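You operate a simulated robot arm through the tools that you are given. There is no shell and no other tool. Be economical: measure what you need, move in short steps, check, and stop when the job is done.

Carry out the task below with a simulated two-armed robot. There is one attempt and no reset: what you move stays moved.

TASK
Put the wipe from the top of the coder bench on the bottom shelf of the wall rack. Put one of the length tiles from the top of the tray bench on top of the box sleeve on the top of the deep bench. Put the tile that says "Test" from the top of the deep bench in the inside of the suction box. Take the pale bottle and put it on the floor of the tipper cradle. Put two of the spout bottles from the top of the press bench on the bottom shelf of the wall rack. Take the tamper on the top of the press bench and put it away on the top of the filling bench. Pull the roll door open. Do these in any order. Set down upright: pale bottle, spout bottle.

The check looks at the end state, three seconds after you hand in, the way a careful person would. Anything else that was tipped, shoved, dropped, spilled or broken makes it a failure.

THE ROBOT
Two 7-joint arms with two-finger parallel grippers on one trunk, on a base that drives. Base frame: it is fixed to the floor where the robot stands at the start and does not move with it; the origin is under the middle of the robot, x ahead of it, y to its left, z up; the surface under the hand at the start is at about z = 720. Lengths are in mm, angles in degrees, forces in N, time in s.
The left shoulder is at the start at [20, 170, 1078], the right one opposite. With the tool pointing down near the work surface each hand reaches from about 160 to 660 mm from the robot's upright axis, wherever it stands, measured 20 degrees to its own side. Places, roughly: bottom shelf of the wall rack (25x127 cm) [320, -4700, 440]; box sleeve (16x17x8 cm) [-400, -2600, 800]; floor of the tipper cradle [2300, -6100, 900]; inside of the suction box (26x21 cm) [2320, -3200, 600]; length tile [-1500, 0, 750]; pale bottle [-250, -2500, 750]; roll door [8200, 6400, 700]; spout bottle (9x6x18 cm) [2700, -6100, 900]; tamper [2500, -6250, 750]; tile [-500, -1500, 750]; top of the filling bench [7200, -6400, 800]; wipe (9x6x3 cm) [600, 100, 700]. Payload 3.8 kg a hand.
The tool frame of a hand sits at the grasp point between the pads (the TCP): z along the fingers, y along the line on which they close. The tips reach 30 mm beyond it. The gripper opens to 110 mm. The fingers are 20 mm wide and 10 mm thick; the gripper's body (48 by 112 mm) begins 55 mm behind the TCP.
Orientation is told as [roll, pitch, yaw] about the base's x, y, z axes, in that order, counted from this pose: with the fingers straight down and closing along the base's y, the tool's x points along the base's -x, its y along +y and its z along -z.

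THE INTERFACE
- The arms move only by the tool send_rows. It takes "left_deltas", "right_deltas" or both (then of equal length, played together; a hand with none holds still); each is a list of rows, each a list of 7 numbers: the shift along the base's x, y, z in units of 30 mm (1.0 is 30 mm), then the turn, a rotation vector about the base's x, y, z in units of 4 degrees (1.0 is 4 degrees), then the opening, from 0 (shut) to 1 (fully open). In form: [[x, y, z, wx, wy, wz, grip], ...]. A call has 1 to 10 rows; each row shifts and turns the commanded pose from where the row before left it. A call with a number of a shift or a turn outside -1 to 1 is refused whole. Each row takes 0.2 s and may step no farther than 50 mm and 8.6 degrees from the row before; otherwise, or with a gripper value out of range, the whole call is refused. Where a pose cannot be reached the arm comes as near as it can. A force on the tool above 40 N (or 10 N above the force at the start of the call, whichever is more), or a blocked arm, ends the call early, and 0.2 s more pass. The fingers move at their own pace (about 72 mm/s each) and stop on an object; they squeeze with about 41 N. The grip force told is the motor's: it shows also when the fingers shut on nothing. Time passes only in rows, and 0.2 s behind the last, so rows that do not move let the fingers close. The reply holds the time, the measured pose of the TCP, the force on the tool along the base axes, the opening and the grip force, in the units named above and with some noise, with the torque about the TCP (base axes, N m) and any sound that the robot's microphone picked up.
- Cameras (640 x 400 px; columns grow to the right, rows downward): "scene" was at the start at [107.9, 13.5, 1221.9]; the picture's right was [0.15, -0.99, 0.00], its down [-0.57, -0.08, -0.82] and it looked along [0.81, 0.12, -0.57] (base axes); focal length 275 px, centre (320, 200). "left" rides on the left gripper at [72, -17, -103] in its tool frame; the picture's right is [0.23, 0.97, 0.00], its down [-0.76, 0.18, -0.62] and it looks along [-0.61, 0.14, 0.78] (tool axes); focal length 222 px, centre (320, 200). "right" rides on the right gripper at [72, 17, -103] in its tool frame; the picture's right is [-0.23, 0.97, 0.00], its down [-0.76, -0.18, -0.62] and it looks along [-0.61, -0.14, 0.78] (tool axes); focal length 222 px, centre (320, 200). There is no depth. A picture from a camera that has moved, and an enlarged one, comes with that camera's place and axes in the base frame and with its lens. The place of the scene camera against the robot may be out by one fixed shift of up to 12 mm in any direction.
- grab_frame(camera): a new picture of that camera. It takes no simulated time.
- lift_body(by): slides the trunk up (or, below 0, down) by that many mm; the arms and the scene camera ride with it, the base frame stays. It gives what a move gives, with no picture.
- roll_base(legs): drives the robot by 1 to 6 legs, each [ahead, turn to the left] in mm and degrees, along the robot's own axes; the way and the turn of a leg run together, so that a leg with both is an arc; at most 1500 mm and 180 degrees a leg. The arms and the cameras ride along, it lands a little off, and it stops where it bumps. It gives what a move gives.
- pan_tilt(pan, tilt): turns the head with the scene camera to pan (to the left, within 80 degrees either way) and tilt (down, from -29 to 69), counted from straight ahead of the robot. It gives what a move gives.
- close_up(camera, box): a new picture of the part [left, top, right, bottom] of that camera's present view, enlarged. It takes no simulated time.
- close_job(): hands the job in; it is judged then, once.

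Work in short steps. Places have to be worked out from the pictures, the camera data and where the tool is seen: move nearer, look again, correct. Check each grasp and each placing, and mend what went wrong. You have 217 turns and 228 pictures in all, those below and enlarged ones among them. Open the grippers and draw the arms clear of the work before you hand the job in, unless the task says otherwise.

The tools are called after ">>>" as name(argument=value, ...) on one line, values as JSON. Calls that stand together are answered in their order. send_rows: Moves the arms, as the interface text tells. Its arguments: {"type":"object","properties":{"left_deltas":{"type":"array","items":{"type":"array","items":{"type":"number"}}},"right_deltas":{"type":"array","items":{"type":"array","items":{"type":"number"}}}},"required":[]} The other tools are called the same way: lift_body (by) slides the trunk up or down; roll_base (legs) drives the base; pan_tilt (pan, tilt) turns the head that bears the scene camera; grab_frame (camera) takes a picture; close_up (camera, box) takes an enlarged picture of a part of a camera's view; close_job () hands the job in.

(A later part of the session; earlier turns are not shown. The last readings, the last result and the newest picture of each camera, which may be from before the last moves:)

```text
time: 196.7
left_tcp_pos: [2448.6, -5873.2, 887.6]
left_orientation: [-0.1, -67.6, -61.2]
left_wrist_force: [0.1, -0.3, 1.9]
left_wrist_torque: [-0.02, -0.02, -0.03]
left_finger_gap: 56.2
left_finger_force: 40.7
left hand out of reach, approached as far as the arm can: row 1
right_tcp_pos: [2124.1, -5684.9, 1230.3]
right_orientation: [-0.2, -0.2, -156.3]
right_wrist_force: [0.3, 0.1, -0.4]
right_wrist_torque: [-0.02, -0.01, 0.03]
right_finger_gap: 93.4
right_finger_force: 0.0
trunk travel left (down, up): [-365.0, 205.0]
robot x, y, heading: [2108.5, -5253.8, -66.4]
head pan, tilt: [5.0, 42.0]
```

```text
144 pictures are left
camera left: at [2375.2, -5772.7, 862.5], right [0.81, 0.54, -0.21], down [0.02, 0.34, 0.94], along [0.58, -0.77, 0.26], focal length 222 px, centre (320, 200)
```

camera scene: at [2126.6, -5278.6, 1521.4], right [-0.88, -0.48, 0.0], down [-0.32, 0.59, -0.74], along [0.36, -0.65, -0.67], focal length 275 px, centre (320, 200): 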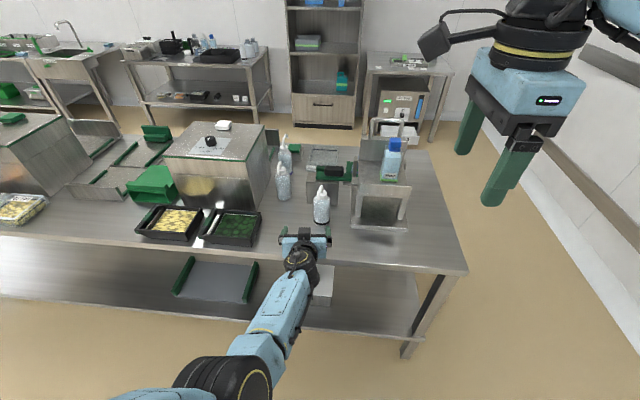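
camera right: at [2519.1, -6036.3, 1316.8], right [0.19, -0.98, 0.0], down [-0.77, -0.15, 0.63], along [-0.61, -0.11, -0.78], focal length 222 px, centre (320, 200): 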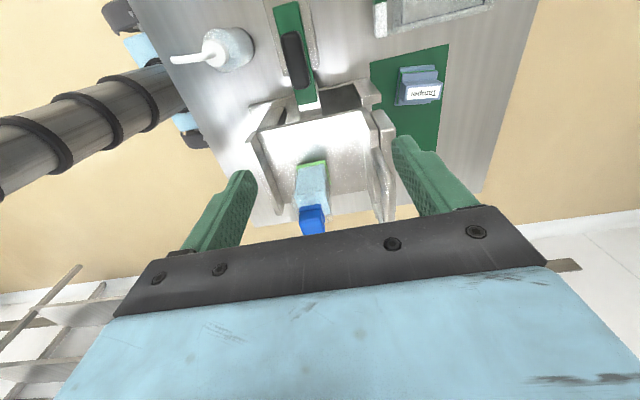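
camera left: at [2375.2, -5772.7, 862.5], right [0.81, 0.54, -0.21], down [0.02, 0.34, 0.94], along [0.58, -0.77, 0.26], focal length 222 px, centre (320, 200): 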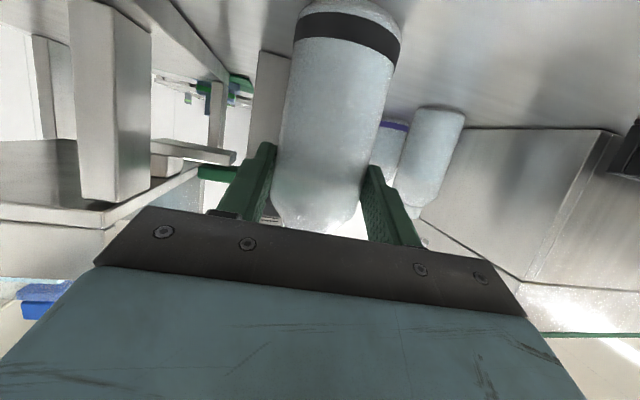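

Bottle 1 is gripped. I lift it straight up, draw back, and check it.

>>> send_rows(left_deltas=[[0, 0, 0.5, 0, 0, 0, 0.3], [0, 0, 1, 0, 0, 0, 0.3], [0, 0, 1, 0, 0, 0, 0.3], [0, 0, 1, 0, 0, 0, 0.3], [-0.3, 0.6, 0.7, 0, 0, 0, 0.3], [-0.3, 0.6, 0.7, 0, 0, 0, 0.3], [-0.3, 0.6, 0.7, 0, 0, 0, 0.3], [-0.2, 0.6, 0.7, 0, 0, 0, 0.3], [-0.1, 0.6, 0.7, 0, 0, 0, 0.3], [0, 0.6, 0.7, 0, 0, 0, 0.3]])

>>> grab_frame(camera="left")

>>> grab_frame(camera="scene")

```text
time: 199.1
left_tcp_pos: [2441.8, -5759.0, 1111.2]
left_orientation: [8.3, -67.5, -66.9]
left_wrist_force: [-1.3, 0.1, -2.2]
left_wrist_torque: [0.08, 0.01, -0.01]
left_finger_gap: 55.9
left_finger_force: 40.9
right_tcp_pos: [2124.7, -5685.9, 1229.7]
right_orientation: [-0.3, -0.2, -156.1]
right_wrist_force: [0.4, 0.5, 0.5]
right_wrist_torque: [0.03, 0.01, -0.01]
right_finger_gap: 93.6
right_finger_force: 0.0
trunk travel left (down, up): [-365.0, 205.0]
robot x, y, heading: [2113.2, -5261.1, -66.2]
head pan, tilt: [5.0, 42.0]
stopped in row 10 (left hand): the arm was blocked; the commanded pose is now the measured one
```

```text
143 pictures are left
camera left: at [2366.2, -5659.6, 1082.8], right [0.8, 0.58, -0.16], down [-0.04, 0.31, 0.95], along [0.6, -0.76, 0.27], focal length 222 px, centre (320, 200)
```

left: 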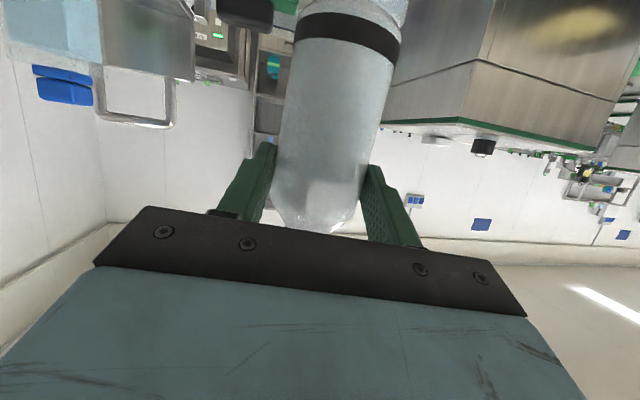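

```text
142 pictures are left
camera scene: at [2159.5, -5350.9, 1401.4], right [-0.88, -0.48, 0.0], down [-0.32, 0.59, -0.74], along [0.36, -0.65, -0.67], focal length 275 px, centre (320, 200)
```

scene: 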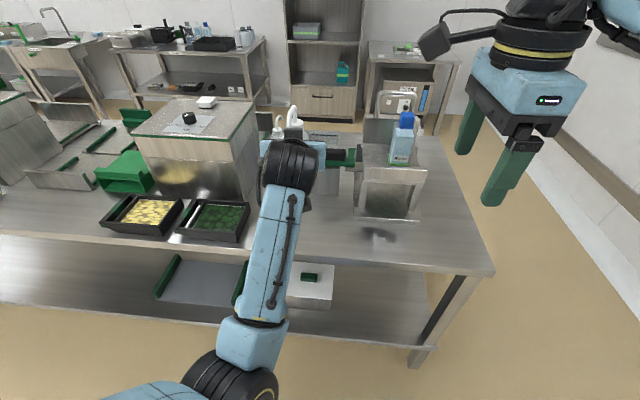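

Bottle 1 is held upright. I back away, swing to face the rack, lower the trunk, and then check the view.

>>> roll_base(legs=[[-1440, 0], [0, -90], [350, 0]])

>>> lift_body(by=-360)

>>> pan_tilt(pan=10, tilt=38)

>>> grab_frame(camera="scene")

>>> grab_frame(camera="left")

```text
time: 212.0
left_tcp_pos: [711.6, -4404.7, 1110.6]
left_orientation: [8.1, -67.5, -156.9]
left_wrist_force: [-0.5, -0.7, -2.6]
left_wrist_torque: [0.03, -0.04, 0.0]
left_finger_gap: 55.8
left_finger_force: 41.5
right_tcp_pos: [784.4, -4088.0, 1230.2]
right_orientation: [-0.1, -0.2, 113.9]
right_wrist_force: [-0.5, 0.6, -0.4]
right_wrist_torque: [0.01, 0.0, 0.02]
right_finger_gap: 93.3
right_finger_force: 0.1
trunk travel left (down, up): [-365.0, 205.0]
robot x, y, heading: [1211.4, -4075.0, -156.4]
head pan, tilt: [5.0, 42.0]
```

```text
time: 215.5
left_tcp_pos: [712.4, -4405.5, 750.9]
left_orientation: [8.2, -67.8, -157.0]
left_wrist_force: [0.1, 0.7, -2.2]
left_wrist_torque: [0.06, -0.01, 0.01]
left_finger_gap: 55.9
left_finger_force: 41.4
right_tcp_pos: [784.9, -4088.3, 870.4]
right_orientation: [-0.2, -0.2, 113.9]
right_wrist_force: [-0.1, 0.2, 0.2]
right_wrist_torque: [0.02, 0.05, 0.0]
right_finger_gap: 93.6
right_finger_force: 0.0
trunk travel left (down, up): [-5.0, 565.0]
robot x, y, heading: [1213.2, -4074.2, -156.6]
head pan, tilt: [5.0, 42.0]
```

```text
time: 216.2
left_tcp_pos: [712.4, -4404.2, 751.8]
left_orientation: [8.3, -67.6, -157.0]
left_wrist_force: [0.3, 0.5, -3.1]
left_wrist_torque: [0.04, -0.06, 0.05]
left_finger_gap: 56.1
left_finger_force: 41.0
right_tcp_pos: [786.1, -4088.6, 869.6]
right_orientation: [-0.2, -0.2, 113.9]
right_wrist_force: [1.4, -0.3, 0.2]
right_wrist_torque: [-0.02, 0.03, -0.01]
right_finger_gap: 93.5
right_finger_force: 0.0
trunk travel left (down, up): [-5.0, 565.0]
robot x, y, heading: [1211.6, -4073.1, -156.3]
head pan, tilt: [10.0, 38.0]
```

```text
141 pictures are left
camera scene: at [1120.4, -4130.3, 1047.4], right [-0.56, 0.83, 0.0], down [0.51, 0.34, -0.79], along [-0.66, -0.44, -0.62], focal length 275 px, centre (320, 200)
```

scene: 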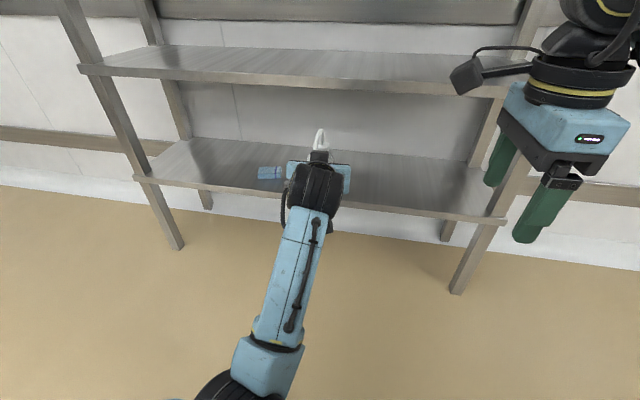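

```text
140 pictures are left
camera left: at [811.0, -4328.5, 723.7], right [0.57, -0.8, -0.16], down [0.31, 0.04, 0.95], along [-0.76, -0.59, 0.28], focal length 222 px, centre (320, 200)
```

left: 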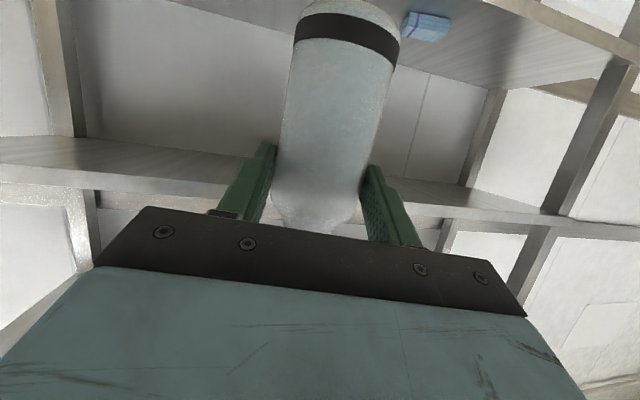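

I level the bottle (3° side tilt), lower it in front of the rack, and check the tilt.

>>> send_rows(left_deltas=[[0, 0, -0.9, 0, 0, 0, 0.3], [0, 0, -0.9, 0.33, 0.21, 0.16, 0.3], [0, 0, -0.9, 0.33, 0.21, 0.16, 0.3], [0, 0, -0.9, 0, 0, 0, 0.3], [0, 0, -0.9, 0, 0, 0, 0.3], [0, 0, -0.6, 0, 0, 0, 0.3]])

>>> roll_base(legs=[[300, 0]])

>>> grab_frame(camera="scene")

>>> grab_frame(camera="left")

```text
time: 217.6
left_tcp_pos: [713.8, -4411.7, 595.7]
left_orientation: [2.2, -68.1, -149.7]
left_wrist_force: [0.6, -0.1, -2.7]
left_wrist_torque: [-0.02, -0.04, 0.01]
left_finger_gap: 56.1
left_finger_force: 41.3
right_tcp_pos: [785.3, -4087.7, 870.1]
right_orientation: [-0.2, -0.1, 113.8]
right_wrist_force: [0.8, -0.2, 0.2]
right_wrist_torque: [0.02, -0.05, 0.0]
right_finger_gap: 93.7
right_finger_force: 0.2
trunk travel left (down, up): [-5.0, 565.0]
robot x, y, heading: [1212.2, -4077.2, -156.2]
head pan, tilt: [10.0, 38.0]
```

```text
time: 219.6
left_tcp_pos: [439.1, -4528.9, 595.9]
left_orientation: [2.1, -68.0, -150.1]
left_wrist_force: [0.1, 1.1, -2.1]
left_wrist_torque: [0.05, -0.06, 0.01]
left_finger_gap: 56.1
left_finger_force: 40.6
right_tcp_pos: [511.2, -4207.0, 870.5]
right_orientation: [-0.2, -0.1, 113.7]
right_wrist_force: [-0.1, 0.5, 0.3]
right_wrist_torque: [0.01, -0.02, -0.01]
right_finger_gap: 93.4
right_finger_force: 0.0
trunk travel left (down, up): [-5.0, 565.0]
robot x, y, heading: [939.7, -4194.6, -156.5]
head pan, tilt: [10.0, 38.0]
```

```text
139 pictures are left
camera scene: at [846.6, -4249.9, 1047.4], right [-0.55, 0.83, 0.0], down [0.51, 0.34, -0.79], along [-0.66, -0.44, -0.62], focal length 275 px, centre (320, 200)
```

scene: 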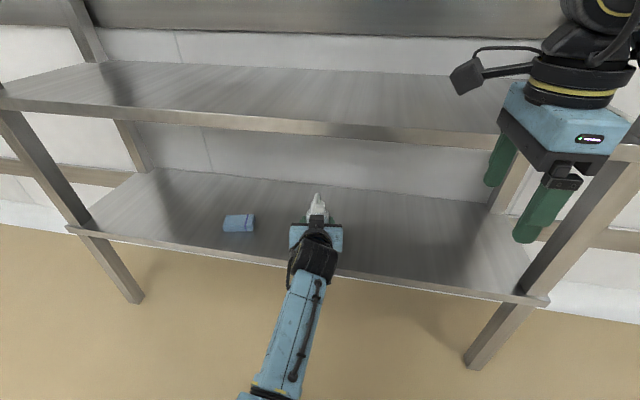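

```text
138 pictures are left
camera left: at [536.0, -4449.1, 567.9], right [0.59, -0.78, -0.2], down [0.34, 0.01, 0.94], along [-0.74, -0.62, 0.27], focal length 222 px, centre (320, 200)
```

left: 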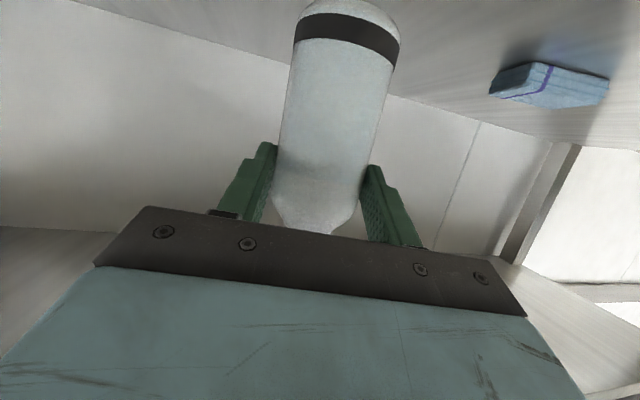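

Now over the shelf edge and nearly upright. I move 60 mm further in and lower gradually.

>>> send_rows(left_deltas=[[-0.91, -0.41, 0, 0, 0, 0, 0.3], [-0.91, -0.41, -0.3, 0, 0, 0, 0.3], [0, 0, -0.6, 0, 0, 0, 0.3], [0, 0, -0.5, 0, 0, 0, 0.3], [0, 0, -0.2, 0, 0, 0, 0.3], [0, 0, -0.15, 0, 0, 0, 0.3], [0, 0, -0.15, 0, 0, 0, 0.3], [0, 0, -0.15, 0, 0, 0, 0.3]])

>>> grab_frame(camera="left")

```text
time: 221.4
left_tcp_pos: [398.8, -4574.9, 524.6]
left_orientation: [8.8, -68.0, -155.6]
left_wrist_force: [4.2, 9.3, 28.9]
left_wrist_torque: [0.78, 0.83, -0.31]
left_finger_gap: 57.0
left_finger_force: 41.2
right_tcp_pos: [512.5, -4205.3, 870.8]
right_orientation: [0.0, -0.2, 113.7]
right_wrist_force: [-0.5, -0.1, 0.2]
right_wrist_torque: [0.0, -0.01, 0.01]
right_finger_gap: 93.7
right_finger_force: 0.0
trunk travel left (down, up): [-5.0, 565.0]
robot x, y, heading: [937.8, -4188.1, -156.5]
head pan, tilt: [10.0, 38.0]
```

```text
137 pictures are left
camera left: at [494.4, -4494.8, 496.6], right [0.6, -0.78, -0.15], down [0.32, 0.06, 0.95], along [-0.73, -0.62, 0.28], focal length 222 px, centre (320, 200)
```

left: 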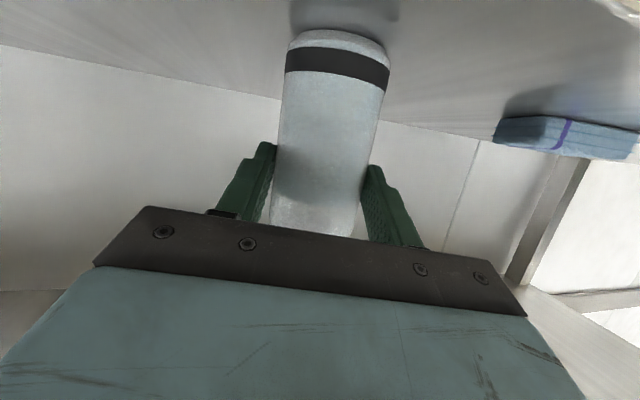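

>>> grab_frame(camera="scene")

```text
136 pictures are left
camera scene: at [848.9, -4248.1, 1047.8], right [-0.55, 0.83, 0.0], down [0.51, 0.34, -0.79], along [-0.66, -0.44, -0.61], focal length 275 px, centre (320, 200)
```

scene: 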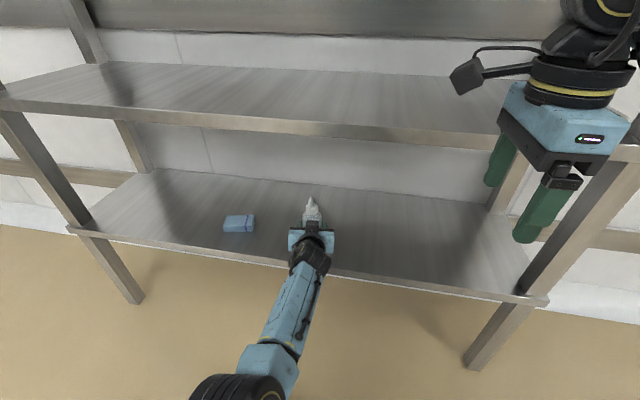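

The bottle is touching down with a slight hand roll. I ease up a few mm and level before releasing.

>>> send_rows(left_deltas=[[0, 0, 0.25, 0, 0, 0, 0.3], [0, 0, 0, 0, 0, 0, 0.3]])

>>> grab_frame(camera="left")

```text
time: 222.2
left_tcp_pos: [399.5, -4584.0, 528.0]
left_orientation: [9.2, -67.3, -155.0]
left_wrist_force: [-0.3, -0.4, -2.5]
left_wrist_torque: [0.05, -0.06, 0.0]
left_finger_gap: 56.3
left_finger_force: 41.4
right_tcp_pos: [510.8, -4206.1, 870.0]
right_orientation: [-0.2, 0.0, 113.8]
right_wrist_force: [-0.7, -0.2, -0.4]
right_wrist_torque: [-0.02, -0.02, 0.03]
right_finger_gap: 93.5
right_finger_force: 0.0
trunk travel left (down, up): [-5.0, 565.0]
robot x, y, heading: [937.8, -4193.5, -156.2]
head pan, tilt: [10.0, 38.0]
stopped in row 2 (left hand): the arm was blocked; the commanded pose is now the measured one
```

```text
135 pictures are left
camera left: at [494.6, -4502.5, 500.9], right [0.61, -0.77, -0.15], down [0.3, 0.06, 0.95], along [-0.73, -0.63, 0.27], focal length 222 px, centre (320, 200)
```

left: 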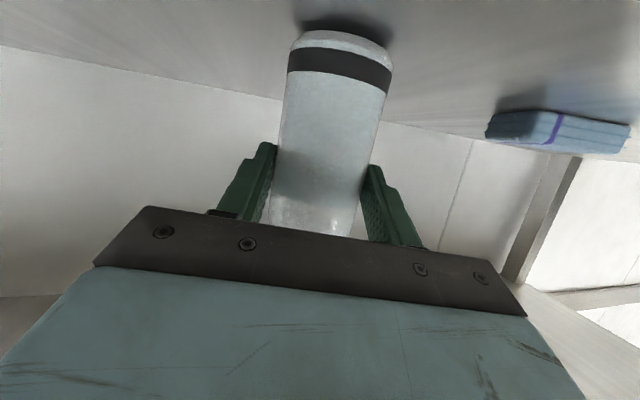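

>>> send_rows(left_deltas=[[0, 0, 0.1, 0.37, 0.26, 0.19, 0.3], [0, 0, 0, 0.37, 0.26, 0.19, 0.3]])

>>> pan_tilt(pan=25, tilt=60)

>>> grab_frame(camera="scene")

```text
time: 222.8
left_tcp_pos: [405.5, -4589.5, 525.4]
left_orientation: [1.9, -67.4, -146.5]
left_wrist_force: [0.1, -0.2, -1.9]
left_wrist_torque: [0.04, -0.02, 0.03]
left_finger_gap: 56.0
left_finger_force: 40.6
right_tcp_pos: [511.9, -4206.7, 869.8]
right_orientation: [-0.2, -0.1, 113.8]
right_wrist_force: [0.4, 0.9, -0.1]
right_wrist_torque: [0.03, 0.01, 0.0]
right_finger_gap: 93.6
right_finger_force: 0.0
trunk travel left (down, up): [-5.0, 565.0]
robot x, y, heading: [937.0, -4190.0, -156.3]
head pan, tilt: [10.0, 38.0]
```

```text
time: 223.7
left_tcp_pos: [404.1, -4591.3, 527.7]
left_orientation: [1.8, -67.6, -146.5]
left_wrist_force: [0.2, -0.1, -2.0]
left_wrist_torque: [0.03, -0.03, 0.0]
left_finger_gap: 56.1
left_finger_force: 40.7
right_tcp_pos: [511.1, -4206.9, 870.6]
right_orientation: [-0.2, -0.1, 113.8]
right_wrist_force: [-0.4, -0.4, -0.6]
right_wrist_torque: [-0.03, 0.03, 0.0]
right_finger_gap: 93.3
right_finger_force: 0.2
trunk travel left (down, up): [-5.0, 565.0]
robot x, y, heading: [938.8, -4194.1, -156.2]
head pan, tilt: [25.0, 60.0]
```

```text
134 pictures are left
camera scene: at [874.4, -4252.2, 1017.7], right [-0.75, 0.66, 0.0], down [0.57, 0.65, -0.5], along [-0.33, -0.38, -0.87], focal length 275 px, centre (320, 200)
```

scene: 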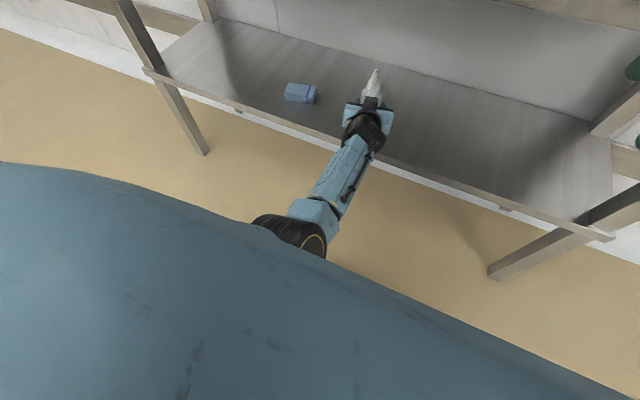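

Level again (roll 1.8°). I lower a few mm to touch.

>>> send_rows(left_deltas=[[0, 0, -0.1, 0, 0, 0, 0.3], [0, 0, -0.1, 0, 0, 0, 0.3]])

>>> grab_frame(camera="left")

```text
time: 224.3
left_tcp_pos: [405.2, -4589.3, 525.0]
left_orientation: [2.6, -68.2, -147.3]
left_wrist_force: [4.4, 8.1, 25.6]
left_wrist_torque: [0.24, 0.55, -0.25]
left_finger_gap: 56.2
left_finger_force: 41.0
right_tcp_pos: [512.6, -4205.0, 871.5]
right_orientation: [0.1, -0.1, 113.7]
right_wrist_force: [0.4, 0.3, 0.7]
right_wrist_torque: [0.0, 0.01, 0.02]
right_finger_gap: 93.5
right_finger_force: 0.0
trunk travel left (down, up): [-5.0, 565.0]
robot x, y, heading: [935.5, -4194.4, -156.6]
head pan, tilt: [25.0, 60.0]
```

```text
133 pictures are left
camera left: at [496.8, -4505.9, 497.0], right [0.63, -0.75, -0.2], down [0.34, 0.04, 0.94], along [-0.7, -0.66, 0.28], focal length 222 px, centre (320, 200)
```

left: 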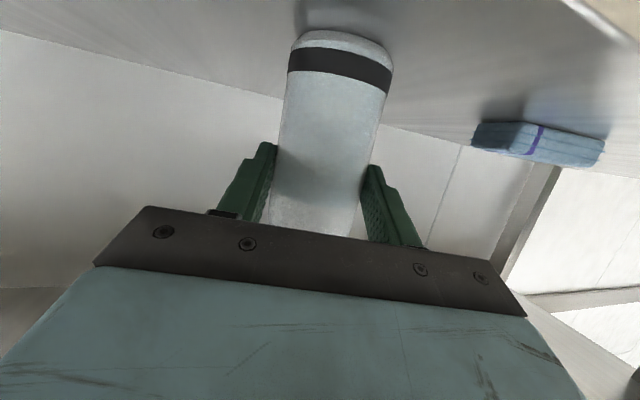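

Firm contact. I release fully and draw straight back.

>>> send_rows(left_deltas=[[0, 0, 0.05, 0, 0, 0, 0.7], [0, 0, 0, 0, 0, 0, 1], [0, 0, 0, 0, 0, 0, 1], [0.4, 0.29, 0.02, 0, 0, 0, 1], [0.6, 0.43, 0.02, 0, 0, 0, 1], [0.8, 0.57, 0.02, 0, 0, 0, 1], [0.8, 0.57, 0.02, 0, 0, 0, 1], [0.8, 0.57, 0.1, 0, 0, 0, 1]])

>>> grab_frame(camera="left")

>>> grab_frame(camera="scene")

```text
time: 226.3
left_tcp_pos: [485.4, -4533.5, 559.0]
left_orientation: [1.2, -71.1, -145.8]
left_wrist_force: [0.1, 0.3, -1.1]
left_wrist_torque: [-0.01, 0.06, -0.03]
left_finger_gap: 109.8
left_finger_force: 0.0
right_tcp_pos: [508.3, -4210.5, 869.7]
right_orientation: [-0.5, -0.4, 113.7]
right_wrist_force: [-0.9, -0.3, 0.6]
right_wrist_torque: [0.03, 0.0, 0.0]
right_finger_gap: 93.5
right_finger_force: 0.1
trunk travel left (down, up): [-5.0, 565.0]
robot x, y, heading: [940.9, -4194.7, -156.4]
head pan, tilt: [25.0, 60.0]
stopped in row 8 (left hand): the arm was blocked; the commanded pose is now the measured one
```

```text
132 pictures are left
camera left: at [575.7, -4448.8, 524.4], right [0.62, -0.75, -0.21], down [0.38, 0.06, 0.92], along [-0.68, -0.65, 0.32], focal length 222 px, centre (320, 200)
```

left: 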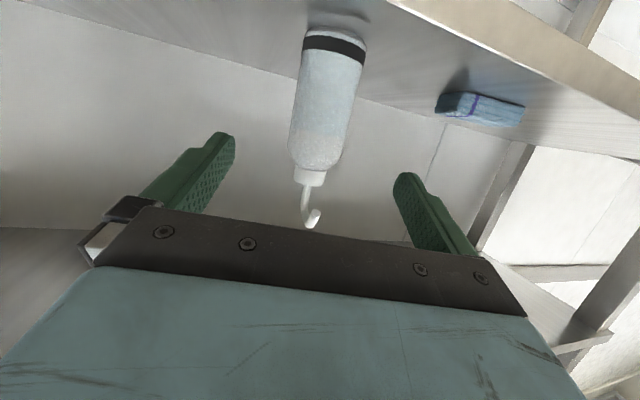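

```text
131 pictures are left
camera scene: at [872.1, -4258.0, 1017.4], right [-0.75, 0.66, 0.0], down [0.57, 0.65, -0.49], along [-0.33, -0.37, -0.87], focal length 275 px, centre (320, 200)
```

scene: 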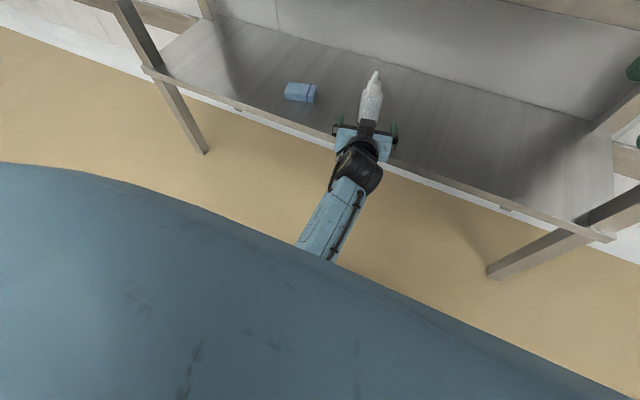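

Bottle 1 stands upright on the bottom shelf. I return to the press bench for bottle 2, raising the trunk on the way.

>>> roll_base(legs=[[-310, 0], [0, 106.4], [1000, 0], [545, 0], [0, -16]])

>>> lift_body(by=360)

>>> pan_tilt(pan=5, tilt=42)

>>> grab_frame(camera="left")

>>> grab_frame(camera="scene")

```text
time: 241.3
left_tcp_pos: [2559.2, -5713.0, 555.0]
left_orientation: [2.1, -70.8, -56.9]
left_wrist_force: [-0.1, -0.6, -0.1]
left_wrist_torque: [0.0, 0.02, 0.01]
left_finger_gap: 109.9
left_finger_force: 0.1
right_tcp_pos: [2238.6, -5690.0, 870.0]
right_orientation: [-0.4, -0.6, -156.5]
right_wrist_force: [-0.3, 1.0, 0.3]
right_wrist_torque: [0.0, 0.0, 0.03]
right_finger_gap: 93.1
right_finger_force: 0.1
trunk travel left (down, up): [-5.0, 565.0]
robot x, y, heading: [2224.6, -5259.4, -66.8]
head pan, tilt: [25.0, 60.0]
```

```text
time: 243.1
left_tcp_pos: [2553.6, -5706.0, 712.0]
left_orientation: [4.5, -69.1, -59.2]
left_wrist_force: [0.5, -0.4, 0.8]
left_wrist_torque: [0.02, 0.02, 0.0]
left_finger_gap: 110.0
left_finger_force: 0.2
right_tcp_pos: [2232.4, -5687.6, 1039.4]
right_orientation: [-0.2, -0.1, -156.5]
right_wrist_force: [-0.5, -0.3, -0.5]
right_wrist_torque: [-0.05, -0.02, -0.02]
right_finger_gap: 93.8
right_finger_force: 0.1
trunk travel left (down, up): [-172.0, 398.0]
robot x, y, heading: [2222.4, -5264.0, -66.6]
head pan, tilt: [25.0, 60.0]
stopped: the force on the tool passed its limit at 57 N (the readings are from after the stop); the commanded pose is now the measured one
```

```text
time: 243.9
left_tcp_pos: [2553.2, -5707.1, 708.8]
left_orientation: [4.6, -68.9, -59.3]
left_wrist_force: [-0.6, 0.1, -1.0]
left_wrist_torque: [-0.01, -0.01, -0.01]
left_finger_gap: 110.1
left_finger_force: 0.0
right_tcp_pos: [2233.5, -5689.8, 1036.3]
right_orientation: [-0.1, -0.1, -156.5]
right_wrist_force: [-0.2, -0.7, 0.3]
right_wrist_torque: [-0.01, -0.01, -0.01]
right_finger_gap: 93.4
right_finger_force: 0.0
trunk travel left (down, up): [-172.0, 398.0]
robot x, y, heading: [2221.9, -5261.2, -66.6]
head pan, tilt: [5.0, 42.0]
```

```text
130 pictures are left
camera left: at [2471.4, -5614.9, 678.9], right [0.76, 0.63, -0.18], down [-0.05, 0.34, 0.94], along [0.65, -0.7, 0.29], focal length 222 px, centre (320, 200)
```

left: 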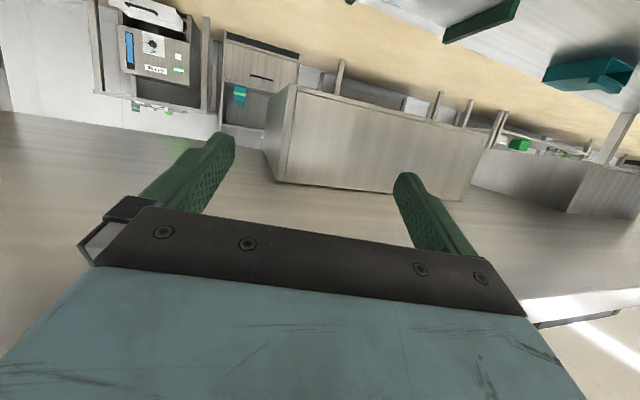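

```text
129 pictures are left
camera scene: at [2270.4, -5354.2, 1208.8], right [-0.88, -0.47, 0.0], down [-0.32, 0.59, -0.74], along [0.35, -0.65, -0.67], focal length 275 px, centre (320, 200)
```

scene: 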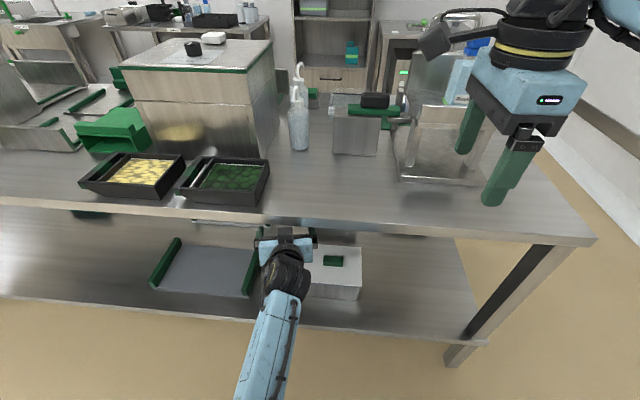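

The hand had slid beneath the bench top and touched its underside. I drop slightly, back straight out, then raise the trunk fully before approaching again.

>>> lift_body(by=-40)

>>> roll_base(legs=[[-330, 0]])

>>> lift_body(by=290)

>>> grab_frame(camera="scene")

>>> grab_frame(camera="left")

```text
time: 244.8
left_tcp_pos: [2553.6, -5706.5, 668.7]
left_orientation: [4.5, -69.0, -59.3]
left_wrist_force: [0.4, -0.3, -0.1]
left_wrist_torque: [0.0, -0.03, 0.0]
left_finger_gap: 110.1
left_finger_force: 0.1
right_tcp_pos: [2233.1, -5689.2, 996.9]
right_orientation: [-0.1, -0.1, -156.6]
right_wrist_force: [0.3, -0.7, 0.1]
right_wrist_torque: [0.01, -0.01, 0.0]
right_finger_gap: 93.5
right_finger_force: 0.2
trunk travel left (down, up): [-132.0, 438.0]
robot x, y, heading: [2220.9, -5262.9, -66.5]
head pan, tilt: [5.0, 42.0]
```

```text
time: 247.0
left_tcp_pos: [2423.4, -5401.6, 668.3]
left_orientation: [4.7, -68.8, -59.1]
left_wrist_force: [-1.0, 0.3, -0.5]
left_wrist_torque: [0.01, 0.01, 0.03]
left_finger_gap: 110.2
left_finger_force: 0.0
right_tcp_pos: [2102.3, -5384.2, 998.2]
right_orientation: [-0.2, -0.1, -156.4]
right_wrist_force: [0.1, -0.5, 0.1]
right_wrist_torque: [-0.02, 0.0, 0.02]
right_finger_gap: 93.7
right_finger_force: 0.1
trunk travel left (down, up): [-132.0, 438.0]
robot x, y, heading: [2092.1, -4956.6, -66.9]
head pan, tilt: [5.0, 42.0]
```

```text
time: 249.9
left_tcp_pos: [2422.0, -5401.9, 959.4]
left_orientation: [4.6, -68.8, -59.3]
left_wrist_force: [0.1, -0.4, 0.2]
left_wrist_torque: [-0.03, 0.0, 0.0]
left_finger_gap: 110.1
left_finger_force: 0.1
right_tcp_pos: [2103.0, -5383.3, 1287.4]
right_orientation: [-0.1, -0.1, -156.4]
right_wrist_force: [0.4, 0.0, 0.2]
right_wrist_torque: [0.02, 0.02, 0.01]
right_finger_gap: 93.3
right_finger_force: 0.0
trunk travel left (down, up): [-422.0, 148.0]
robot x, y, heading: [2092.4, -4958.5, -66.4]
head pan, tilt: [5.0, 42.0]
```

```text
128 pictures are left
camera scene: at [2139.1, -5049.9, 1458.8], right [-0.88, -0.48, 0.0], down [-0.32, 0.59, -0.74], along [0.35, -0.65, -0.67], focal length 275 px, centre (320, 200)
```

scene: 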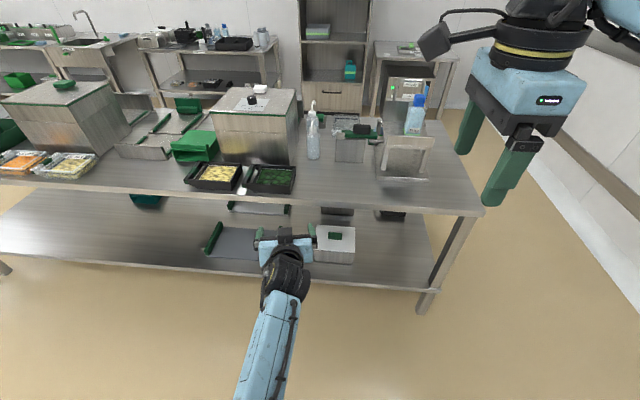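

```text
127 pictures are left
camera left: at [2340.5, -5310.3, 928.8], right [0.75, 0.63, -0.18], down [-0.05, 0.34, 0.94], along [0.65, -0.7, 0.29], focal length 222 px, centre (320, 200)
```

left: 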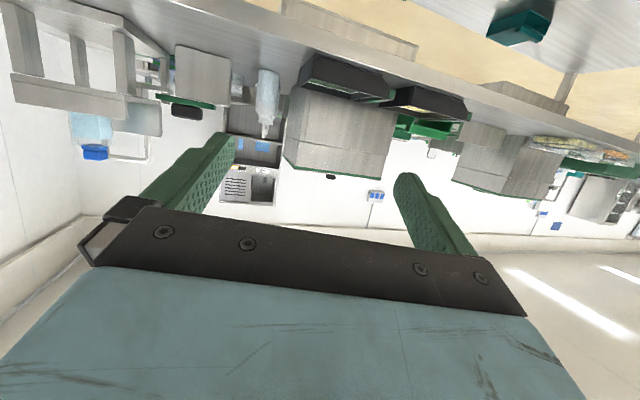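

All items look undisturbed. Bottle 2 is at about (2645, -5932). I square the hand to the bench, adjust height, and drive in.

>>> send_rows(left_deltas=[[-0.16, -0.07, -0.3, -0.24, 0.34, 0.16, 1], [-0.16, -0.07, -0.4, 0, 0, -0.92, 1], [-0.16, -0.07, -0.4, 0, 0, -0.92, 1], [0, 0, -0.5, 0, 0, -0.92, 1]])

>>> roll_base(legs=[[400, 0]])

>>> grab_frame(camera="left")

>>> grab_frame(camera="scene")

```text
time: 250.9
left_tcp_pos: [2407.5, -5408.2, 910.6]
left_orientation: [-0.4, -69.0, -64.9]
left_wrist_force: [0.6, -1.0, 0.3]
left_wrist_torque: [0.0, 0.05, -0.01]
left_finger_gap: 109.7
left_finger_force: 0.0
right_tcp_pos: [2102.3, -5383.4, 1287.2]
right_orientation: [-0.1, -0.1, -156.4]
right_wrist_force: [-0.2, -0.6, 0.5]
right_wrist_torque: [0.03, 0.01, 0.0]
right_finger_gap: 93.6
right_finger_force: 0.1
trunk travel left (down, up): [-422.0, 148.0]
robot x, y, heading: [2091.8, -4958.9, -66.6]
head pan, tilt: [5.0, 42.0]
```

```text
time: 253.4
left_tcp_pos: [2565.8, -5775.2, 910.5]
left_orientation: [-0.2, -68.9, -65.5]
left_wrist_force: [0.2, -0.2, -1.4]
left_wrist_torque: [0.01, 0.01, 0.0]
left_finger_gap: 110.2
left_finger_force: 0.0
right_tcp_pos: [2259.5, -5750.9, 1286.7]
right_orientation: [-0.3, -0.2, -156.6]
right_wrist_force: [0.1, 0.1, -0.3]
right_wrist_torque: [0.01, 0.03, 0.02]
right_finger_gap: 93.5
right_finger_force: 0.2
trunk travel left (down, up): [-422.0, 148.0]
robot x, y, heading: [2250.0, -5322.4, -66.8]
head pan, tilt: [5.0, 42.0]
```

```text
126 pictures are left
camera left: at [2500.2, -5671.0, 881.1], right [0.85, 0.48, -0.21], down [0.03, 0.35, 0.93], along [0.52, -0.8, 0.28], focal length 222 px, centre (320, 200)
```

left: 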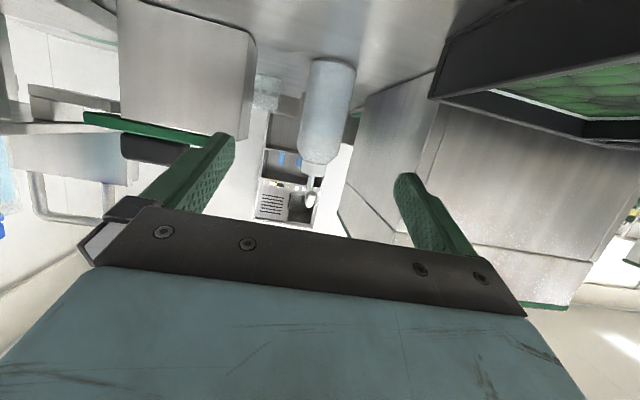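

```text
125 pictures are left
camera scene: at [2297.2, -5417.1, 1458.8], right [-0.88, -0.47, 0.0], down [-0.32, 0.59, -0.74], along [0.35, -0.65, -0.67], focal length 275 px, centre (320, 200)
```

scene: 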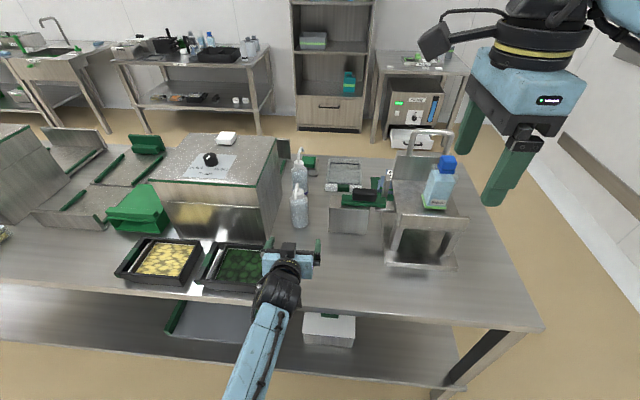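

Bottle 2 is 178 mm ahead, 11 mm left. I adjust the trunk/hand for reach and drive 55 mm closer.

>>> send_rows(left_deltas=[[0.17, 0.08, 0.8, 0, 0, 0, 1], [0.17, 0.08, 0.8, 0, 0, 0, 1]])

>>> lift_body(by=-60)

>>> roll_base(legs=[[55, 0]])

>>> grab_frame(camera="left")

```text
time: 254.0
left_tcp_pos: [2576.1, -5770.7, 958.6]
left_orientation: [-0.1, -68.9, -65.3]
left_wrist_force: [-0.4, -0.9, -0.2]
left_wrist_torque: [0.0, -0.01, 0.02]
left_finger_gap: 110.2
left_finger_force: 0.1
right_tcp_pos: [2258.5, -5750.0, 1287.7]
right_orientation: [-0.2, -0.2, -156.7]
right_wrist_force: [-0.1, -0.4, 0.2]
right_wrist_torque: [0.0, 0.0, 0.04]
right_finger_gap: 93.7
right_finger_force: 0.1
trunk travel left (down, up): [-422.0, 148.0]
robot x, y, heading: [2248.5, -5323.9, -66.8]
head pan, tilt: [5.0, 42.0]
```

```text
time: 255.0
left_tcp_pos: [2576.7, -5770.2, 897.9]
left_orientation: [-0.1, -68.9, -65.4]
left_wrist_force: [0.4, -0.5, 0.2]
left_wrist_torque: [0.0, -0.02, -0.03]
left_finger_gap: 109.9
left_finger_force: 0.0
right_tcp_pos: [2259.3, -5751.2, 1228.5]
right_orientation: [-0.1, -0.1, -156.5]
right_wrist_force: [0.1, -0.2, 0.0]
right_wrist_torque: [-0.02, -0.01, 0.01]
right_finger_gap: 93.5
right_finger_force: 0.0
trunk travel left (down, up): [-362.0, 208.0]
robot x, y, heading: [2247.1, -5323.1, -66.6]
head pan, tilt: [5.0, 42.0]
```

```text
time: 255.9
left_tcp_pos: [2598.0, -5821.7, 896.9]
left_orientation: [0.0, -68.7, -65.4]
left_wrist_force: [0.1, 0.5, 0.2]
left_wrist_torque: [-0.01, -0.01, 0.02]
left_finger_gap: 110.1
left_finger_force: 0.1
right_tcp_pos: [2281.3, -5802.4, 1226.3]
right_orientation: [-0.2, -0.1, -156.6]
right_wrist_force: [0.5, 0.2, -0.7]
right_wrist_torque: [0.05, 0.03, 0.02]
right_finger_gap: 93.4
right_finger_force: 0.1
trunk travel left (down, up): [-362.0, 208.0]
robot x, y, heading: [2271.2, -5376.7, -66.7]
head pan, tilt: [5.0, 42.0]
```

```text
124 pictures are left
camera left: at [2532.2, -5716.8, 868.7], right [0.85, 0.48, -0.21], down [0.04, 0.35, 0.94], along [0.52, -0.8, 0.28], focal length 222 px, centre (320, 200)
```

left: 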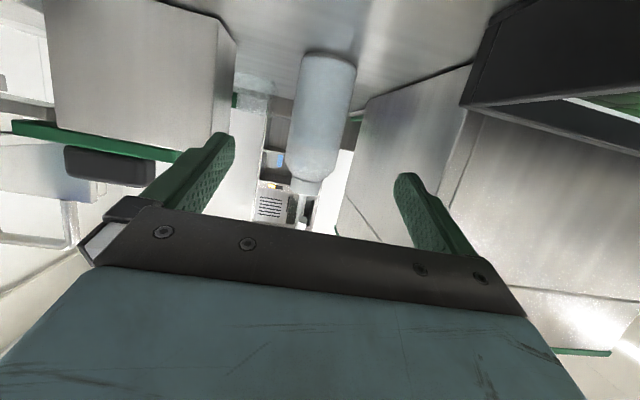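

Aligned. With the press box close on the left, I narrow the opening slightly and advance.

>>> send_rows(left_deltas=[[0, 0, 0, 0, 0, 0, 0.85], [0.38, -0.9, -0.1, 0, 0, 0, 0.85], [0.4, -0.92, -0.1, 0, 0, 0, 0.85], [0.4, -0.92, 0, 0, 0, 0, 0.85]])

>>> grab_frame(camera="left")

>>> close_up(camera="scene", box=[220, 130, 400, 270])

```text
time: 256.9
left_tcp_pos: [2634.2, -5903.2, 892.4]
left_orientation: [-0.1, -69.0, -65.4]
left_wrist_force: [0.0, 0.6, 0.3]
left_wrist_torque: [0.02, -0.05, 0.03]
left_finger_gap: 93.8
left_finger_force: 0.1
right_tcp_pos: [2280.5, -5801.8, 1226.8]
right_orientation: [-0.2, -0.2, -156.5]
right_wrist_force: [0.3, -0.9, -0.2]
right_wrist_torque: [0.0, -0.02, 0.0]
right_finger_gap: 93.5
right_finger_force: 0.1
trunk travel left (down, up): [-362.0, 208.0]
robot x, y, heading: [2269.9, -5375.3, -66.6]
head pan, tilt: [5.0, 42.0]
```

```text
123 pictures are left
camera left: at [2568.1, -5799.1, 864.0], right [0.85, 0.48, -0.21], down [0.03, 0.35, 0.93], along [0.52, -0.8, 0.28], focal length 222 px, centre (320, 200)
```

left: 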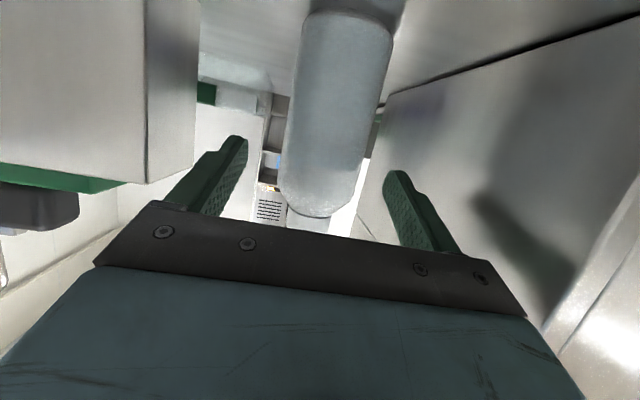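

```text
2.86 times, centred on (310, 200) of scene
camera zoom: at [2318.7, -5467.4, 1398.7], right [-0.88, -0.47, 0.0], down [-0.32, 0.59, -0.74], along [0.35, -0.65, -0.67], focal length 787 px, centre (349, 200)
```

zoom: 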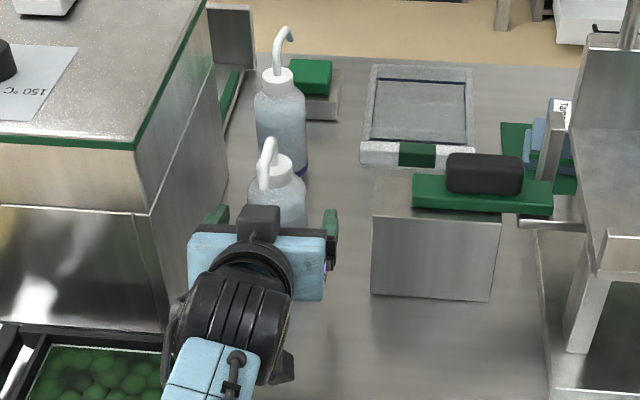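

>>> send_rows(left_deltas=[[0.25, -0.55, -0.05, 0, 0, 0, 0.85], [0.22, -0.5, -0.05, 0, 0, 0, 0.85], [0, 0, 0, 0, 0, 0, 0.3], [0, 0, 0, 0, 0, 0, 0.3], [0, 0, 0, 0, 0, 0, 0.3]])

>>> grab_frame(camera="left")

```text
time: 258.1
left_tcp_pos: [2646.3, -5933.6, 889.1]
left_orientation: [-0.1, -68.9, -65.4]
left_wrist_force: [0.5, 0.3, 0.5]
left_wrist_torque: [-0.01, 0.0, 0.03]
left_finger_gap: 56.4
left_finger_force: 40.9
right_tcp_pos: [2281.9, -5800.0, 1226.8]
right_orientation: [-0.1, 0.0, -156.5]
right_wrist_force: [0.3, 1.1, 0.2]
right_wrist_torque: [-0.02, -0.01, -0.01]
right_finger_gap: 93.4
right_finger_force: 0.1
trunk travel left (down, up): [-362.0, 208.0]
robot x, y, heading: [2272.9, -5368.8, -66.7]
head pan, tilt: [5.0, 42.0]
```

```text
121 pictures are left
camera left: at [2581.2, -5829.7, 860.2], right [0.85, 0.48, -0.21], down [0.04, 0.35, 0.94], along [0.52, -0.8, 0.28], focal length 222 px, centre (320, 200)
```

left: 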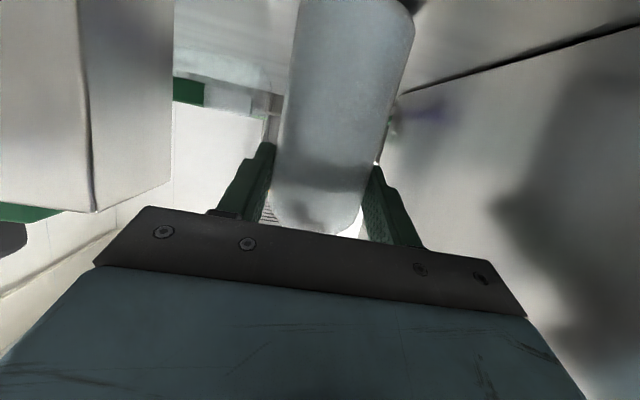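

Bottle 2 is gripped. I lift with the trunk, back away, and swing round to face the rack.

>>> lift_body(by=130)

>>> roll_base(legs=[[-400, 0], [0, 11], [-1380, 0], [0, -100.5], [150, 0]])

>>> lift_body(by=-430)

>>> pan_tilt(pan=10, tilt=38)

>>> grab_frame(camera="scene")

>>> grab_frame(camera="left")

```text
time: 259.7
left_tcp_pos: [2646.3, -5933.9, 1019.6]
left_orientation: [-0.1, -68.9, -65.4]
left_wrist_force: [0.6, 1.1, -2.3]
left_wrist_torque: [0.02, 0.0, -0.01]
left_finger_gap: 56.3
left_finger_force: 41.1
right_tcp_pos: [2281.3, -5802.0, 1357.2]
right_orientation: [-0.1, -0.1, -156.6]
right_wrist_force: [-0.3, -0.2, 1.1]
right_wrist_torque: [-0.01, -0.02, 0.02]
right_finger_gap: 93.4
right_finger_force: 0.1
trunk travel left (down, up): [-492.0, 78.0]
robot x, y, heading: [2271.3, -5373.0, -66.7]
head pan, tilt: [5.0, 42.0]
```

```text
time: 274.6
left_tcp_pos: [652.3, -4314.4, 1018.7]
left_orientation: [-0.1, -68.8, -154.4]
left_wrist_force: [0.3, -0.5, -2.1]
left_wrist_torque: [-0.01, -0.04, -0.02]
left_finger_gap: 56.1
left_finger_force: 40.9
right_tcp_pos: [777.8, -3946.8, 1357.6]
right_orientation: [-0.1, -0.1, 114.3]
right_wrist_force: [-1.2, -0.3, -0.7]
right_wrist_torque: [0.01, -0.04, 0.0]
right_finger_gap: 93.6
right_finger_force: 0.1
trunk travel left (down, up): [-492.0, 78.0]
robot x, y, heading: [1207.3, -3926.9, -155.9]
head pan, tilt: [5.0, 42.0]
```

```text
refused: -430 is not a number from -400 to 400
```

```text
time: 275.2
left_tcp_pos: [651.0, -4314.7, 1019.1]
left_orientation: [0.0, -68.8, -154.4]
left_wrist_force: [0.9, 0.4, -2.0]
left_wrist_torque: [0.03, -0.05, 0.01]
left_finger_gap: 56.1
left_finger_force: 40.9
right_tcp_pos: [778.4, -3947.7, 1357.2]
right_orientation: [-0.1, -0.1, 114.4]
right_wrist_force: [-0.2, 0.8, -0.1]
right_wrist_torque: [-0.03, -0.03, 0.01]
right_finger_gap: 93.6
right_finger_force: 0.1
trunk travel left (down, up): [-492.0, 78.0]
robot x, y, heading: [1201.9, -3929.3, -155.6]
head pan, tilt: [10.0, 38.0]
```

```text
120 pictures are left
camera scene: at [1114.0, -3987.1, 1534.7], right [-0.56, 0.83, 0.0], down [0.51, 0.35, -0.79], along [-0.65, -0.44, -0.62], focal length 275 px, centre (320, 200)
```

scene: 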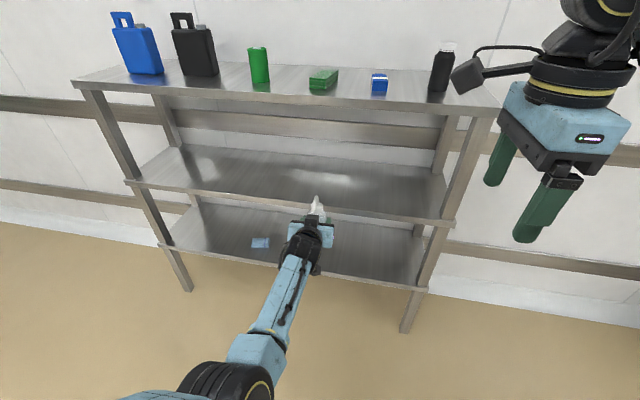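

```text
119 pictures are left
camera left: at [755.3, -4247.1, 989.9], right [0.49, -0.84, -0.21], down [0.35, -0.03, 0.94], along [-0.8, -0.54, 0.28], focal length 222 px, centre (320, 200)
```

left: 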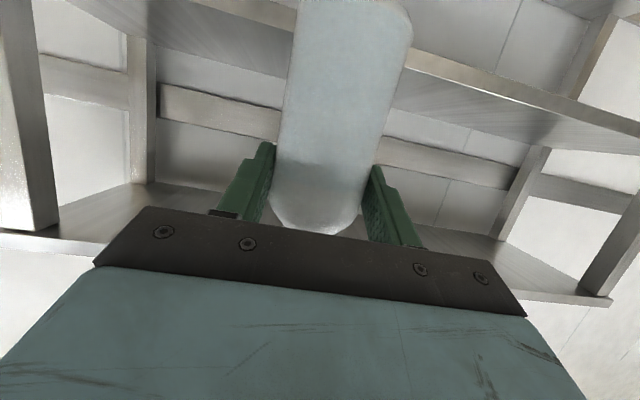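

Lower the trunk 400 mm (bottle bottom ~535, shelf 450) and drive in so the bottle is over the shelf.

>>> lift_body(by=-400)

>>> roll_base(legs=[[340, 0]])

>>> grab_frame(camera="left")

>>> grab_frame(camera="scene")

```text
time: 279.1
left_tcp_pos: [651.5, -4315.4, 619.2]
left_orientation: [-0.1, -69.0, -154.3]
left_wrist_force: [0.1, -0.8, -2.3]
left_wrist_torque: [-0.01, -0.03, -0.04]
left_finger_gap: 56.1
left_finger_force: 41.3
right_tcp_pos: [779.7, -3947.1, 957.6]
right_orientation: [-0.1, -0.1, 114.5]
right_wrist_force: [0.2, 0.1, 0.1]
right_wrist_torque: [-0.01, -0.02, -0.02]
right_finger_gap: 93.7
right_finger_force: 0.1
trunk travel left (down, up): [-92.0, 478.0]
robot x, y, heading: [1205.5, -3929.4, -155.9]
head pan, tilt: [10.0, 38.0]
```

```text
time: 281.3
left_tcp_pos: [340.2, -4451.6, 619.2]
left_orientation: [-0.1, -68.8, -154.6]
left_wrist_force: [-0.4, 1.2, -2.8]
left_wrist_torque: [0.0, -0.01, 0.02]
left_finger_gap: 56.5
left_finger_force: 41.5
right_tcp_pos: [468.7, -4084.5, 957.9]
right_orientation: [-0.2, -0.2, 114.2]
right_wrist_force: [-0.6, -0.5, -0.5]
right_wrist_torque: [0.0, -0.04, 0.02]
right_finger_gap: 93.4
right_finger_force: 0.1
trunk travel left (down, up): [-92.0, 478.0]
robot x, y, heading: [896.0, -4070.3, -156.3]
head pan, tilt: [10.0, 38.0]
```

```text
118 pictures are left
camera left: at [445.2, -4384.5, 590.0], right [0.49, -0.84, -0.21], down [0.35, -0.03, 0.94], along [-0.8, -0.53, 0.28], focal length 222 px, centre (320, 200)
```

left: 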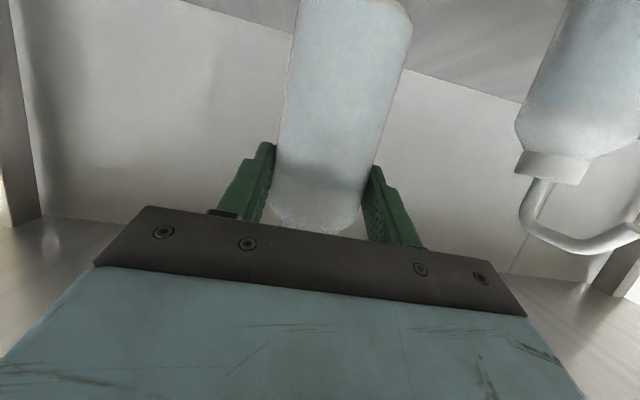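

```text
117 pictures are left
camera scene: at [804.6, -4125.4, 1134.7], right [-0.56, 0.83, 0.0], down [0.51, 0.34, -0.79], along [-0.65, -0.44, -0.62], focal length 275 px, centre (320, 200)
```

scene: 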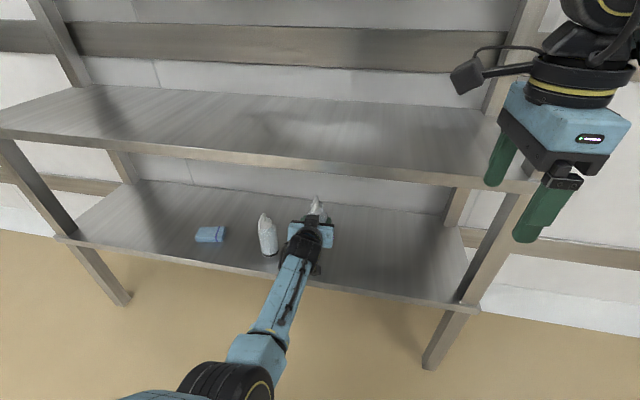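

Bottle 2 hangs over the shelf 150 mm right of bottle 1. I lower with the trunk until contact.

>>> lift_body(by=-72)

>>> grab_frame(camera="left")

```text
time: 282.4
left_tcp_pos: [340.2, -4452.9, 548.2]
left_orientation: [0.0, -68.9, -154.7]
left_wrist_force: [-0.2, 0.4, -2.7]
left_wrist_torque: [0.01, -0.02, 0.03]
left_finger_gap: 56.3
left_finger_force: 41.0
right_tcp_pos: [468.7, -4084.7, 885.6]
right_orientation: [-0.1, -0.1, 114.3]
right_wrist_force: [-0.2, -0.5, -0.2]
right_wrist_torque: [-0.01, 0.01, 0.0]
right_finger_gap: 93.5
right_finger_force: 0.0
trunk travel left (down, up): [-20.0, 550.0]
robot x, y, heading: [893.2, -4069.2, -156.1]
head pan, tilt: [10.0, 38.0]
```

```text
116 pictures are left
camera left: at [445.3, -4384.5, 518.3], right [0.49, -0.85, -0.21], down [0.35, -0.03, 0.93], along [-0.8, -0.53, 0.28], focal length 222 px, centre (320, 200)
```

left: 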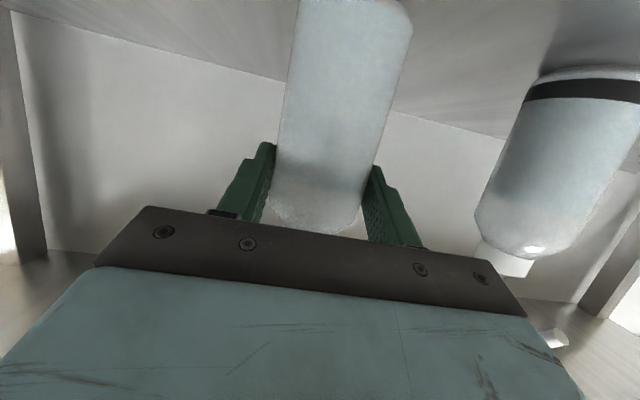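

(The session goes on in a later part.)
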